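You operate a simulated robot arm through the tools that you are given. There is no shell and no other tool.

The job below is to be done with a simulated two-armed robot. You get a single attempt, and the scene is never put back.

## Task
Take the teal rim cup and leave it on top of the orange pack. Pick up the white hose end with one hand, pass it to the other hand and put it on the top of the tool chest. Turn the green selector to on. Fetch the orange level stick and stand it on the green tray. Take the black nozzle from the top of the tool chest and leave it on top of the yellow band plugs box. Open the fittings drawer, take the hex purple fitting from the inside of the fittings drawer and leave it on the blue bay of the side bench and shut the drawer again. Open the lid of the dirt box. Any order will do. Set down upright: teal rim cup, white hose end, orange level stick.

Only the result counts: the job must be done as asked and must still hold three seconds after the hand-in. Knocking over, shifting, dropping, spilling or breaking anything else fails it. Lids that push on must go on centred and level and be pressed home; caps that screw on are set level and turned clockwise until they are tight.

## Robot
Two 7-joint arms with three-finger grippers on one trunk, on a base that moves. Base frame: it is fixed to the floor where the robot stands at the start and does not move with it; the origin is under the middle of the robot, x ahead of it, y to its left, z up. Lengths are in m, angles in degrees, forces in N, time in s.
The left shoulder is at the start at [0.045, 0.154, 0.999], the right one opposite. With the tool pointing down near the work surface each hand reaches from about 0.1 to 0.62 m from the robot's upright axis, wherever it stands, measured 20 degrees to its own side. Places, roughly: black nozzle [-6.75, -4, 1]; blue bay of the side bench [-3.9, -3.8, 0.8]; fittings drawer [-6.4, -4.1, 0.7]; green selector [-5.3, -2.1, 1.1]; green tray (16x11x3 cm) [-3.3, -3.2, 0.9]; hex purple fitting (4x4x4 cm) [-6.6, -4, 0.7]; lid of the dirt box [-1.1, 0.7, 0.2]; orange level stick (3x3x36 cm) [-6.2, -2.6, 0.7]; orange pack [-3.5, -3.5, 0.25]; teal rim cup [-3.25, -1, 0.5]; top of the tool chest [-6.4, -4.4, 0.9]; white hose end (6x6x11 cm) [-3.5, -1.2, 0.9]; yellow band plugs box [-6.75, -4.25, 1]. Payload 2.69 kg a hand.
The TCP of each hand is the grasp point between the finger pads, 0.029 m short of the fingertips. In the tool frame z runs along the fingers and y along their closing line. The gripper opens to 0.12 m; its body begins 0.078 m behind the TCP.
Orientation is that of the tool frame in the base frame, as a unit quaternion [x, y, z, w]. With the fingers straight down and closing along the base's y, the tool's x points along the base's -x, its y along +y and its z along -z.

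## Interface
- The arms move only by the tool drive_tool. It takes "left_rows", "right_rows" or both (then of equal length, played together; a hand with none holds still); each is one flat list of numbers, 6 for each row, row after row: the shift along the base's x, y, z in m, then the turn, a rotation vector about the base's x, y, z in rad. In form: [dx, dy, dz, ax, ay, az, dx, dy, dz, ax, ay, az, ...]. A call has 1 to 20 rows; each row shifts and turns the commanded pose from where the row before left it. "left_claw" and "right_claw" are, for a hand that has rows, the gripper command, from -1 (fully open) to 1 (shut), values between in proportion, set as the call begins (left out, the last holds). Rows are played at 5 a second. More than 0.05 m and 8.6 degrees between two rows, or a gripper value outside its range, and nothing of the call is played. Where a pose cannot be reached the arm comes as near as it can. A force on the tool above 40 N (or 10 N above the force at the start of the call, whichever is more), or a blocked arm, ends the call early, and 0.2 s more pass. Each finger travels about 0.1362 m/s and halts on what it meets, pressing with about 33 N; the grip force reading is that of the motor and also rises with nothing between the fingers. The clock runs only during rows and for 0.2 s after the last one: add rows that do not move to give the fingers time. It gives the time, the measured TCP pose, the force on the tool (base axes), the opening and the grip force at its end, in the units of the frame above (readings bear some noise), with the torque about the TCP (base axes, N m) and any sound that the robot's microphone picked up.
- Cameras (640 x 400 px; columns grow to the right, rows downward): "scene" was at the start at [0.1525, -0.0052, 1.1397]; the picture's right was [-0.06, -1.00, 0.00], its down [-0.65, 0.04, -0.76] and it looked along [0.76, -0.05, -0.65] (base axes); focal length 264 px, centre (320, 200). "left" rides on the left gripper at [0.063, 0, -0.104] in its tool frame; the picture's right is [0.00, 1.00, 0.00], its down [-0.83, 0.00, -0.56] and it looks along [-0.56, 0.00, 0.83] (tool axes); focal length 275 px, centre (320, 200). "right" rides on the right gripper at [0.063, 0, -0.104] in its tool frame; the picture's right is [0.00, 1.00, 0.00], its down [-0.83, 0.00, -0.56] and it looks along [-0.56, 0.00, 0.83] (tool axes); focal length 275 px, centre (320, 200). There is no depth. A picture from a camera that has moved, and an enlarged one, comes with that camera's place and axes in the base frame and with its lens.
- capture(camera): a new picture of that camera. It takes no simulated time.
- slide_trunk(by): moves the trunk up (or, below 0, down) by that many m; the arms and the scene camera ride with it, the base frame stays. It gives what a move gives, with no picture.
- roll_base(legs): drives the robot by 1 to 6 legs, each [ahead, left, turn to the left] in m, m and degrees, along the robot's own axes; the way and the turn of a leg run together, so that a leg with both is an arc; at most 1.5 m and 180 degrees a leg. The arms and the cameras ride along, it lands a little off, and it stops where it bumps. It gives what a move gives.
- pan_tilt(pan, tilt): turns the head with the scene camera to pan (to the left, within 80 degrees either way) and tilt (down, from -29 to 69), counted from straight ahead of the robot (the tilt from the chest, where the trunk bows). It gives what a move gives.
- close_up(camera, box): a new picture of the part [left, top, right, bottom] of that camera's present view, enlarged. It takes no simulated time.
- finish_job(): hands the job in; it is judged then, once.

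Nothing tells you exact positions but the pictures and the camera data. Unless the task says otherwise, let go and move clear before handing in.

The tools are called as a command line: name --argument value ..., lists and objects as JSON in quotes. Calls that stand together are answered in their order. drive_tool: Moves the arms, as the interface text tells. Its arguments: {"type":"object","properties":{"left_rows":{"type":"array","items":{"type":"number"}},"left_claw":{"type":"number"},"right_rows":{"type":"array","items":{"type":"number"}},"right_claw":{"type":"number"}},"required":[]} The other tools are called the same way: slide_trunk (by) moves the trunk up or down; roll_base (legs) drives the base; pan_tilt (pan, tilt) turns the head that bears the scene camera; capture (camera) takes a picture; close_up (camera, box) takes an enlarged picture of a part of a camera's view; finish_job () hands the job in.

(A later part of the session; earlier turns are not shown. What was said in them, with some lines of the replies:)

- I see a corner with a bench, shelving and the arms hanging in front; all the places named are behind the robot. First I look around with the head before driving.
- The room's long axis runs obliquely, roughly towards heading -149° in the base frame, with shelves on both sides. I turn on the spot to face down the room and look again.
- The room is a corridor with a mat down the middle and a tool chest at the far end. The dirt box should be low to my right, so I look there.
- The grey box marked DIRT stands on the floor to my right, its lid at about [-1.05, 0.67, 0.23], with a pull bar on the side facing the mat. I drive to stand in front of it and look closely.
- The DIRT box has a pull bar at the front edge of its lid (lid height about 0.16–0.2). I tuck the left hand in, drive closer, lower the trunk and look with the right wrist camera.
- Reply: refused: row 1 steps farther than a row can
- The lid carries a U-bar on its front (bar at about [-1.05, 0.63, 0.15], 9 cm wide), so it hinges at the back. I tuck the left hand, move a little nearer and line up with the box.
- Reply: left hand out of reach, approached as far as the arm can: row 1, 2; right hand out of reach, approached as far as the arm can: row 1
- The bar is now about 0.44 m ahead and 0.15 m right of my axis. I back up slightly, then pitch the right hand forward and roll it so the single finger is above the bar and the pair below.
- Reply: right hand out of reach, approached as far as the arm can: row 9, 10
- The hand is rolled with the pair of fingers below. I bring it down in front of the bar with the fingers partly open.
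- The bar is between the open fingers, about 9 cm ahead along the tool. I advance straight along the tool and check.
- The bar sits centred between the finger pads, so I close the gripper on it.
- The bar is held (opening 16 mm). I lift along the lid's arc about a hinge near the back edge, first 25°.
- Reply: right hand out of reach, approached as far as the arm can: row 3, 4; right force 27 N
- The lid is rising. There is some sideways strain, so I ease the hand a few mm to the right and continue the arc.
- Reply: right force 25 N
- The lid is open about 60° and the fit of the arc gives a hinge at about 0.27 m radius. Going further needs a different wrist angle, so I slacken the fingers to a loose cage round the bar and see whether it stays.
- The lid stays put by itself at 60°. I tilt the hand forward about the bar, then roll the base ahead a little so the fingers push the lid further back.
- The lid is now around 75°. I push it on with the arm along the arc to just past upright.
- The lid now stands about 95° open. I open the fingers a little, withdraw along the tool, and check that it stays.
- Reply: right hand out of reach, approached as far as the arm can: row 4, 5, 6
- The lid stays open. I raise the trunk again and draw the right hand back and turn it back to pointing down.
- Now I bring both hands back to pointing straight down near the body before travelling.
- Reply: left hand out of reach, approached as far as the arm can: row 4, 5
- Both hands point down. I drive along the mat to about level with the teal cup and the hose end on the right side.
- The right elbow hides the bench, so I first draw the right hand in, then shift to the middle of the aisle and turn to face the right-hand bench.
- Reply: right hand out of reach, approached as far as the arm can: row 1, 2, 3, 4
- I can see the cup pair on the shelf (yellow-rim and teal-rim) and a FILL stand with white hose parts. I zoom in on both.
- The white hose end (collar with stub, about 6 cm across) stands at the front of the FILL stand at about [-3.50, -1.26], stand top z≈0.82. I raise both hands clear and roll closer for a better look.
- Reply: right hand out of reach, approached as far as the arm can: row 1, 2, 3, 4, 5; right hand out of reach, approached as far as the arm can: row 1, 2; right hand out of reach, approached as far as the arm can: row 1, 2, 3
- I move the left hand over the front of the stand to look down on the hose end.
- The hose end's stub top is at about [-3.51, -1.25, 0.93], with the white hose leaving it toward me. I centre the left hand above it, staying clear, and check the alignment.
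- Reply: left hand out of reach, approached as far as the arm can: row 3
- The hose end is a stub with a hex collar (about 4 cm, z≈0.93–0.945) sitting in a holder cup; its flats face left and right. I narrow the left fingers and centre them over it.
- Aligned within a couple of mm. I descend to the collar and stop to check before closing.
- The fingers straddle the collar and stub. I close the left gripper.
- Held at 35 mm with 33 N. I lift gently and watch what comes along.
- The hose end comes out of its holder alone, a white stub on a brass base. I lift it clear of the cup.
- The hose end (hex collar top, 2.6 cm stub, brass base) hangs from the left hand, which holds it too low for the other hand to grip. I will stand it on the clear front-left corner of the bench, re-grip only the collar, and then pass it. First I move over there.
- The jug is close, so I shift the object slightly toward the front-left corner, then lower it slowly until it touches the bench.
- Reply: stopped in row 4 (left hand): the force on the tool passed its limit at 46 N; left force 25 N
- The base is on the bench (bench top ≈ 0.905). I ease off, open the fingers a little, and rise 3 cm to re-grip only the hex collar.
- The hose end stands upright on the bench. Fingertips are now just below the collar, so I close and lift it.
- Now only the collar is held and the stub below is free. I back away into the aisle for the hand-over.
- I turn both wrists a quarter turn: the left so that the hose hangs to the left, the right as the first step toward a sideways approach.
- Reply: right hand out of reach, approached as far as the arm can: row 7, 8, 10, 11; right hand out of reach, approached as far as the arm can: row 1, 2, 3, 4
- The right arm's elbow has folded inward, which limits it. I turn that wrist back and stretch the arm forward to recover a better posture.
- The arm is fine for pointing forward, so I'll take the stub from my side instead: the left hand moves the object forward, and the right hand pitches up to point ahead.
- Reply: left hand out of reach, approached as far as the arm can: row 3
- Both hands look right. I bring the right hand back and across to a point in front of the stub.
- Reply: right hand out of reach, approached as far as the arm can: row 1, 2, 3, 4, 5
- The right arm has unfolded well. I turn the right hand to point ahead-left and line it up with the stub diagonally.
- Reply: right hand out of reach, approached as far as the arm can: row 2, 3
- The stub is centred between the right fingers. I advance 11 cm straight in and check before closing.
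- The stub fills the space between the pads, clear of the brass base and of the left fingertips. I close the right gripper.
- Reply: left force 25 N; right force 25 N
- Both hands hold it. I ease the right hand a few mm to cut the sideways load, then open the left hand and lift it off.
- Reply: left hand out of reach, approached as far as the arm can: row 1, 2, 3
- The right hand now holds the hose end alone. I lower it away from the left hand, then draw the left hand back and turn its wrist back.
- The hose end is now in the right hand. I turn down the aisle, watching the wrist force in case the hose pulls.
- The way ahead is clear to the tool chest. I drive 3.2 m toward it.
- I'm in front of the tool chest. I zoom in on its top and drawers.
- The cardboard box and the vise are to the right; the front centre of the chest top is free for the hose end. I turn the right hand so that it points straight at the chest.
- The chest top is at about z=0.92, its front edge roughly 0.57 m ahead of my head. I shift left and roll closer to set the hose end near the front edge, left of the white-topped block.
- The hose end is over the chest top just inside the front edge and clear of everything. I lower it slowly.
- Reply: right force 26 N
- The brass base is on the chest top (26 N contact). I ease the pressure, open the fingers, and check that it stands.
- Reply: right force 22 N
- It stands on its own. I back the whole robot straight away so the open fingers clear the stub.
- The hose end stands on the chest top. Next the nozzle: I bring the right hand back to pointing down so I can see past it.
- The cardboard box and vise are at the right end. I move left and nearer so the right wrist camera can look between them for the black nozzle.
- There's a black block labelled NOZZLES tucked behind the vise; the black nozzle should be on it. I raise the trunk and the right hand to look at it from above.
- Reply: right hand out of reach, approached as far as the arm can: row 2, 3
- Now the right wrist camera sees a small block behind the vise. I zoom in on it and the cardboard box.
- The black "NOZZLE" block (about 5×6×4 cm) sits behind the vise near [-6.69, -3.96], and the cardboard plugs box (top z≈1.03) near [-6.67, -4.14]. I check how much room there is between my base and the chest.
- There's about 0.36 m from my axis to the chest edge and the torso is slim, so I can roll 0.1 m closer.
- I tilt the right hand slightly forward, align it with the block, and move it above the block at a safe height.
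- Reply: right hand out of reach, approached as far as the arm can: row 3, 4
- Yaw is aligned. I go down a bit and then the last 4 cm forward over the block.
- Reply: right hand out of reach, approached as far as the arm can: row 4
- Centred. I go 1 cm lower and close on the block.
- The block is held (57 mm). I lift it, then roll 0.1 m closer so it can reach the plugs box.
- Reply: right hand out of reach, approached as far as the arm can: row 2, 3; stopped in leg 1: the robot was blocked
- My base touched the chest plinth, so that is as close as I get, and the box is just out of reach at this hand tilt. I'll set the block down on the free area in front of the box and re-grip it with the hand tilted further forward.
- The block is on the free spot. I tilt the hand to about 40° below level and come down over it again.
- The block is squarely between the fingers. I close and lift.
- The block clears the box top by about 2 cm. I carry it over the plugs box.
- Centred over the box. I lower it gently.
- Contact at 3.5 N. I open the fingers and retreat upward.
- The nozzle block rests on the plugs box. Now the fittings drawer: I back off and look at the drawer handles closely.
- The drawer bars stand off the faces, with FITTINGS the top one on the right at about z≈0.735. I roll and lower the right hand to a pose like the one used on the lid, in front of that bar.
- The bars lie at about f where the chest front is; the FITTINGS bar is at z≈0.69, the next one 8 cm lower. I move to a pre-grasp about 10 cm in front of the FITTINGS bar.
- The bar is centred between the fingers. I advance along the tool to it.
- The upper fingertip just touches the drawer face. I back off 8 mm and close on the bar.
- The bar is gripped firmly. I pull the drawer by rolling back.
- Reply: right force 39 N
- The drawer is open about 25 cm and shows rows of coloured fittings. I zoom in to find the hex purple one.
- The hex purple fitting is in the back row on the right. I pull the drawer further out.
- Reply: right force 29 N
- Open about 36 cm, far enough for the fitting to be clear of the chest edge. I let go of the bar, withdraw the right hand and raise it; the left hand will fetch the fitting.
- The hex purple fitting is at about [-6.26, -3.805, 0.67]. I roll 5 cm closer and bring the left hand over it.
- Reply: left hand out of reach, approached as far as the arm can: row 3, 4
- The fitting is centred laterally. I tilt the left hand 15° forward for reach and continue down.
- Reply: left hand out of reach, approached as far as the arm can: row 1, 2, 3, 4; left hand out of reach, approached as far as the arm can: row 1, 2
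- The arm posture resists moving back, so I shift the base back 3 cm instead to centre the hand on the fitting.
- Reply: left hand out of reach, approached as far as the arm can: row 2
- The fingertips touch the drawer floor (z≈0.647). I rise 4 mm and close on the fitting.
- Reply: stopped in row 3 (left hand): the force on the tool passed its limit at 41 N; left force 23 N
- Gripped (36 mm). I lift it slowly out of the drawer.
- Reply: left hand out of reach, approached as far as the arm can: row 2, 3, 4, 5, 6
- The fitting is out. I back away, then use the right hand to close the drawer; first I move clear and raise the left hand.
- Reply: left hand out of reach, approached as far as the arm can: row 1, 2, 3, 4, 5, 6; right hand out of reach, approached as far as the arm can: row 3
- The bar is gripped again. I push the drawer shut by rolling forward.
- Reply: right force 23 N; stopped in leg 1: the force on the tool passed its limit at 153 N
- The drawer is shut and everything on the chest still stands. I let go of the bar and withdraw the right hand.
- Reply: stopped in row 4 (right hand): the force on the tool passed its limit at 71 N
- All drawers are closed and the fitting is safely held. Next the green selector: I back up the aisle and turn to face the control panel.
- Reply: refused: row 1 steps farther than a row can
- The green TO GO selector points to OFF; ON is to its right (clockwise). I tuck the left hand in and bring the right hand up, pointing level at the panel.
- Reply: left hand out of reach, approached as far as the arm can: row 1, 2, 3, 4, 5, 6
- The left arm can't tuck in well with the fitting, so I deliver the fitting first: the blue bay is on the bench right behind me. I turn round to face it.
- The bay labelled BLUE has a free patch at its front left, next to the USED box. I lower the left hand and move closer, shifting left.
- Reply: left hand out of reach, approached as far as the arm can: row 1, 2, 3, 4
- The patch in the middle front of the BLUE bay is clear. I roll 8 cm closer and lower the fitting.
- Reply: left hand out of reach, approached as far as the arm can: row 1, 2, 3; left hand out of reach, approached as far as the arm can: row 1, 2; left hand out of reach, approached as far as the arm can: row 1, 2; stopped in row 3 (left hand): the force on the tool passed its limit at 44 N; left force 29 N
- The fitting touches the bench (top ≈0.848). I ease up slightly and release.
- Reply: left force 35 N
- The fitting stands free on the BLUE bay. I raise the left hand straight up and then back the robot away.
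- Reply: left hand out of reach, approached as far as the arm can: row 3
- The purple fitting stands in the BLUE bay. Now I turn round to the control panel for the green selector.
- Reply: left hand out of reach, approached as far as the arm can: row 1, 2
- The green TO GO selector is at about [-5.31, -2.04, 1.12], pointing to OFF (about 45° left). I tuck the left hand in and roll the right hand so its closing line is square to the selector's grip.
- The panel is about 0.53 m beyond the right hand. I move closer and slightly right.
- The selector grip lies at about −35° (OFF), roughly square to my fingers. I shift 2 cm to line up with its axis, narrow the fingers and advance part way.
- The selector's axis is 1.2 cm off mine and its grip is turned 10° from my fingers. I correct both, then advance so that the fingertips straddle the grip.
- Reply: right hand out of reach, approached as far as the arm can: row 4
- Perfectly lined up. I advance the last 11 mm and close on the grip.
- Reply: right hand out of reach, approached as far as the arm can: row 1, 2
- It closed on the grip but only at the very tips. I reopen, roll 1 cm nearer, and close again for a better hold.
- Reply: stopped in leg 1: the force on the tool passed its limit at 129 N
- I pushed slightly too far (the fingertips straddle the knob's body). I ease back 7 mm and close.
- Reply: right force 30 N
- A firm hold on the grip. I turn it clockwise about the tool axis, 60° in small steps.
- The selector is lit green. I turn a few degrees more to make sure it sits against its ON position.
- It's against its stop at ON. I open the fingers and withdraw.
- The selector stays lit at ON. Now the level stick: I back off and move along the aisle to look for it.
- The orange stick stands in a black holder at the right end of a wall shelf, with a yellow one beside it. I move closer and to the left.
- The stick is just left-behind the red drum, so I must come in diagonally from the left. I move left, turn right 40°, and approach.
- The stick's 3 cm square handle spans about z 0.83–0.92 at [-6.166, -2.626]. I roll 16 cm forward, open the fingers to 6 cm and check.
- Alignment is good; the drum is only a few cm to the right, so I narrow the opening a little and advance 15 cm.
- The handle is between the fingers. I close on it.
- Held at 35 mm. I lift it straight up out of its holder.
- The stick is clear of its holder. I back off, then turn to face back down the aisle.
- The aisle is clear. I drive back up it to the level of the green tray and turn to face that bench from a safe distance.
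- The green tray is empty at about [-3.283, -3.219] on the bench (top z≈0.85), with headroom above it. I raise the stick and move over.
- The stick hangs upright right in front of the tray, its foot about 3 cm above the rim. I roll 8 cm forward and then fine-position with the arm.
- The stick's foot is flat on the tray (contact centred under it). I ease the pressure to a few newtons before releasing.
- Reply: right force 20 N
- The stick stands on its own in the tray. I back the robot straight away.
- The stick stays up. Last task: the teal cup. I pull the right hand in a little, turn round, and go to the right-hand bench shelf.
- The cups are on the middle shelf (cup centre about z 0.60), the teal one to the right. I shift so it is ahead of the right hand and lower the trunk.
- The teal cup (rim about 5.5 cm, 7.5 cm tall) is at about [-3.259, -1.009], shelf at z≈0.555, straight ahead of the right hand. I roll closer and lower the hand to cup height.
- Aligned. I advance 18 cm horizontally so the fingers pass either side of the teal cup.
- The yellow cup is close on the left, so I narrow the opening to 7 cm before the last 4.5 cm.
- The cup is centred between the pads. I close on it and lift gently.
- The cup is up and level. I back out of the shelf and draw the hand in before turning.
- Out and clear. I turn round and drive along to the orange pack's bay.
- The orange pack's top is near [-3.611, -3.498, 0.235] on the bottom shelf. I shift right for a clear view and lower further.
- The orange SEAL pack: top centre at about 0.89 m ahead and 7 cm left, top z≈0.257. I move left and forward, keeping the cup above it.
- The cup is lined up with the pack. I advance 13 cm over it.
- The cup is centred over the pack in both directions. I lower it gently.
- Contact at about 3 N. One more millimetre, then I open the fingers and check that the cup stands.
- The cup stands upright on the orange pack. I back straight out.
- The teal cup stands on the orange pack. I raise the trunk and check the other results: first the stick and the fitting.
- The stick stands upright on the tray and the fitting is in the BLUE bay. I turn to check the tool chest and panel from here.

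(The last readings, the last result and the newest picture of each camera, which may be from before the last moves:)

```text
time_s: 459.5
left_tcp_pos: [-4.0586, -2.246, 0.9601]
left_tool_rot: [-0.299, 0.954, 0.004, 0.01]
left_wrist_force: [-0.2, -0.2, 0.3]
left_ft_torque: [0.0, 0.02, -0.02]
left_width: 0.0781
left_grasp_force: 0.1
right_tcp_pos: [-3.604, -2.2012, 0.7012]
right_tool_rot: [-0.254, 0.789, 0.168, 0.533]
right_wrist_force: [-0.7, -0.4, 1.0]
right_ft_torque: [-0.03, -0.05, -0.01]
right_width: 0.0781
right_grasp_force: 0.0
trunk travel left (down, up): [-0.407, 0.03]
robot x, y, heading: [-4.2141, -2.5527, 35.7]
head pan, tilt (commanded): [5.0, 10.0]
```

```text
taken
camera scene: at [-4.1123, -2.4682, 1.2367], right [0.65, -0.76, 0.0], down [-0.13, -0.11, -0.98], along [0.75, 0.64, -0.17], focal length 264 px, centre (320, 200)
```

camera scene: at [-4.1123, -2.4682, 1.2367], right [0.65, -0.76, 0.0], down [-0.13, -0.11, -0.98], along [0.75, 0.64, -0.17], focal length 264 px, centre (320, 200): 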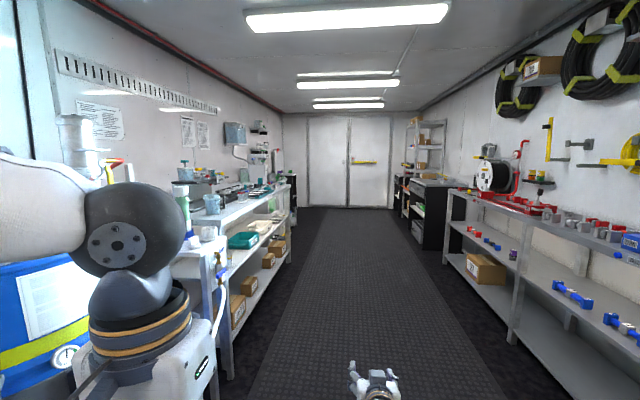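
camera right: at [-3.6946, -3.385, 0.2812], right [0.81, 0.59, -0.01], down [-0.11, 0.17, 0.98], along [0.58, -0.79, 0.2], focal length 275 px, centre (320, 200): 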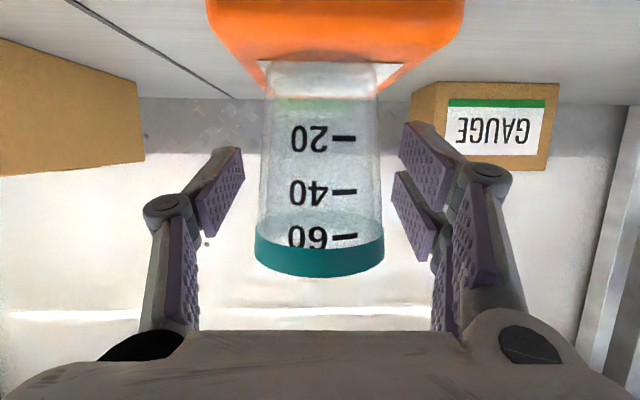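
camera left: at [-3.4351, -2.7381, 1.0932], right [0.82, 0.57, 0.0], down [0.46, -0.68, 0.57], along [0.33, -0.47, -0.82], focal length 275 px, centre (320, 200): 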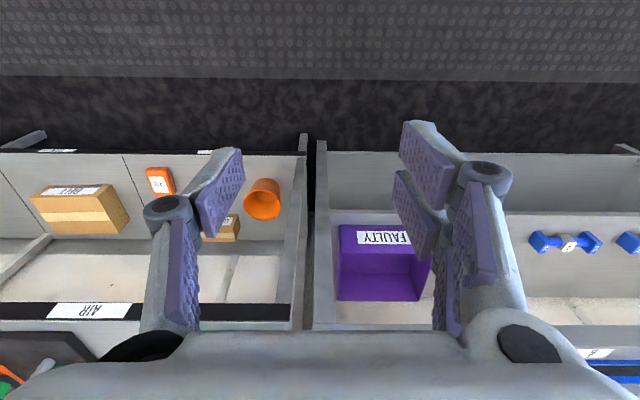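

The selector is lit at ON, the chest is in order. Last check: the dirt box lid, up the aisle.

roll_base --legs '[[1.3, -0.1, 0], [1.3, 0, 0]]'

pan_tilt --pan 30 --tilt 25

capture --camera "scene"

```text
time_s: 472.2
left_tcp_pos: [-1.8604, -0.814, 0.9605]
left_tool_rot: [-0.293, 0.956, 0.004, 0.009]
left_wrist_force: [0.2, 0.6, -0.5]
left_ft_torque: [0.02, 0.01, -0.02]
left_width: 0.0778
left_grasp_force: 0.1
right_tcp_pos: [-1.4063, -0.7756, 0.7025]
right_tool_rot: [-0.25, 0.791, 0.165, 0.533]
right_wrist_force: [0.5, -1.1, 0.1]
right_ft_torque: [0.01, -0.01, 0.0]
right_width: 0.0777
right_grasp_force: 0.1
trunk travel left (down, up): [-0.407, 0.03]
robot x, y, heading: [-2.0166, -1.1211, 34.9]
head pan, tilt (commanded): [5.0, 10.0]
```

```text
time_s: 473.1
left_tcp_pos: [-1.8595, -0.8151, 0.9601]
left_tool_rot: [-0.294, 0.956, 0.005, 0.011]
left_wrist_force: [-1.2, 0.5, 0.8]
left_ft_torque: [0.0, 0.03, 0.02]
left_width: 0.078
left_grasp_force: 0.0
right_tcp_pos: [-1.4067, -0.7777, 0.7019]
right_tool_rot: [-0.25, 0.791, 0.166, 0.534]
right_wrist_force: [0.1, 0.0, 0.2]
right_ft_torque: [0.0, 0.04, -0.01]
right_width: 0.078
right_grasp_force: 0.0
trunk travel left (down, up): [-0.407, 0.03]
robot x, y, heading: [-2.0222, -1.1198, 35.1]
head pan, tilt (commanded): [30.0, 25.0]
```

```text
taken
camera scene: at [-1.9497, -1.0134, 1.2124], right [0.91, -0.43, 0.0], down [-0.18, -0.38, -0.91], along [0.39, 0.82, -0.42], focal length 264 px, centre (320, 200)
```

scene: 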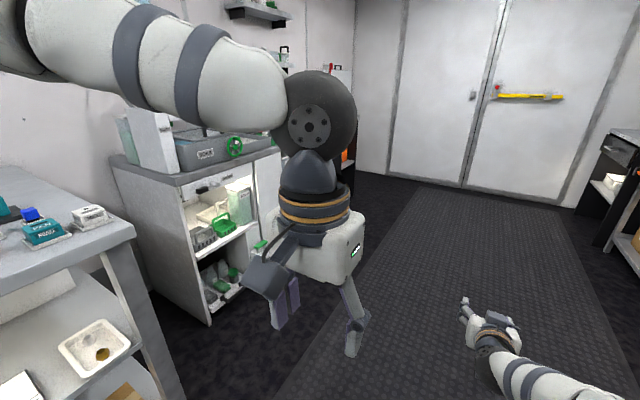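

roll_base --legs '[[0.8, -0.1, 0]]'

pan_tilt --pan 72 --tilt 30

capture --camera "scene"

```text
time_s: 477.4
left_tcp_pos: [-1.1481, -0.4405, 0.9612]
left_tool_rot: [-0.294, 0.956, 0.004, 0.009]
left_wrist_force: [0.5, -0.3, 0.5]
left_ft_torque: [0.01, 0.03, 0.02]
left_width: 0.0779
left_grasp_force: 0.0
right_tcp_pos: [-0.6947, -0.4009, 0.7005]
right_tool_rot: [-0.251, 0.791, 0.166, 0.533]
right_wrist_force: [0.1, -1.3, -0.4]
right_ft_torque: [0.02, 0.01, -0.03]
right_width: 0.078
right_grasp_force: 0.1
trunk travel left (down, up): [-0.407, 0.03]
robot x, y, heading: [-1.3048, -0.7469, 34.9]
head pan, tilt (commanded): [30.0, 25.0]
```

```text
time_s: 478.5
left_tcp_pos: [-1.1492, -0.4401, 0.9601]
left_tool_rot: [-0.293, 0.956, 0.004, 0.011]
left_wrist_force: [0.0, -0.6, 0.3]
left_ft_torque: [-0.03, 0.01, -0.01]
left_width: 0.0779
left_grasp_force: 0.1
right_tcp_pos: [-0.6955, -0.4007, 0.7024]
right_tool_rot: [-0.251, 0.79, 0.166, 0.534]
right_wrist_force: [-0.6, 0.2, 0.7]
right_ft_torque: [-0.02, -0.01, -0.02]
right_width: 0.0778
right_grasp_force: 0.1
trunk travel left (down, up): [-0.407, 0.03]
robot x, y, heading: [-1.3102, -0.7453, 35.0]
head pan, tilt (commanded): [72.0, 30.0]
```

```text
taken
camera scene: at [-1.3028, -0.6352, 1.2044], right [0.96, 0.29, 0.0], down [0.15, -0.48, -0.87], along [-0.25, 0.83, -0.5], focal length 264 px, centre (320, 200)
```

scene: 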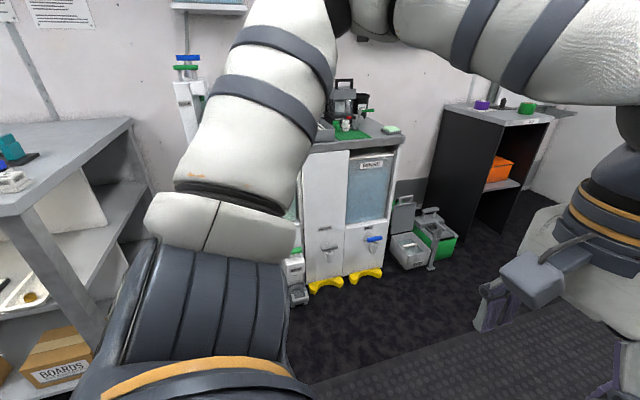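

The dirt box lid is still open. Everything asked for is in place, both hands are empty and clear, so I hand the job in.

finish_job

```text
The job is handed in.
```

I handed the job in with every task done. I looked at each result again shortly before handing in. No verdict has come back yet.

| Task | How it was left |
|---|---|
| Teal rim cup | Upright on the orange SEAL pack on the bottom shelf |
| White hose end | Picked up with the left hand and passed in mid-air to the right. It stands upright near the front edge of the tool chest top |
| Green selector | Turned clockwise to its stop at ON, and it lit up |
| Orange level stick | Standing on end in the green tray |
| Black nozzle | On top of the cardboard plugs box |
| Hex purple fitting | On the BLUE bay of the side bench; the fittings drawer is shut again |
| Dirt box lid | Open just past upright, and still open when I looked at the end |

- **Which object was the nozzle:** I took the black block labelled NOZZLE behind the vise, because it matched the location you gave. A black nozzle also sits on the MANIFOLD rack, about half a metre away; I left it alone.
- **Hose still attached:** The hose stays connected to the hose end and now runs down the aisle from the FILL valve to the tool chest.
- **Hard contacts:** My base touched the chest plinth once. I also pressed harder than intended on the drawer (about 153 N) and the selector (about 129 N). I saw nothing shifted or damaged afterwards.
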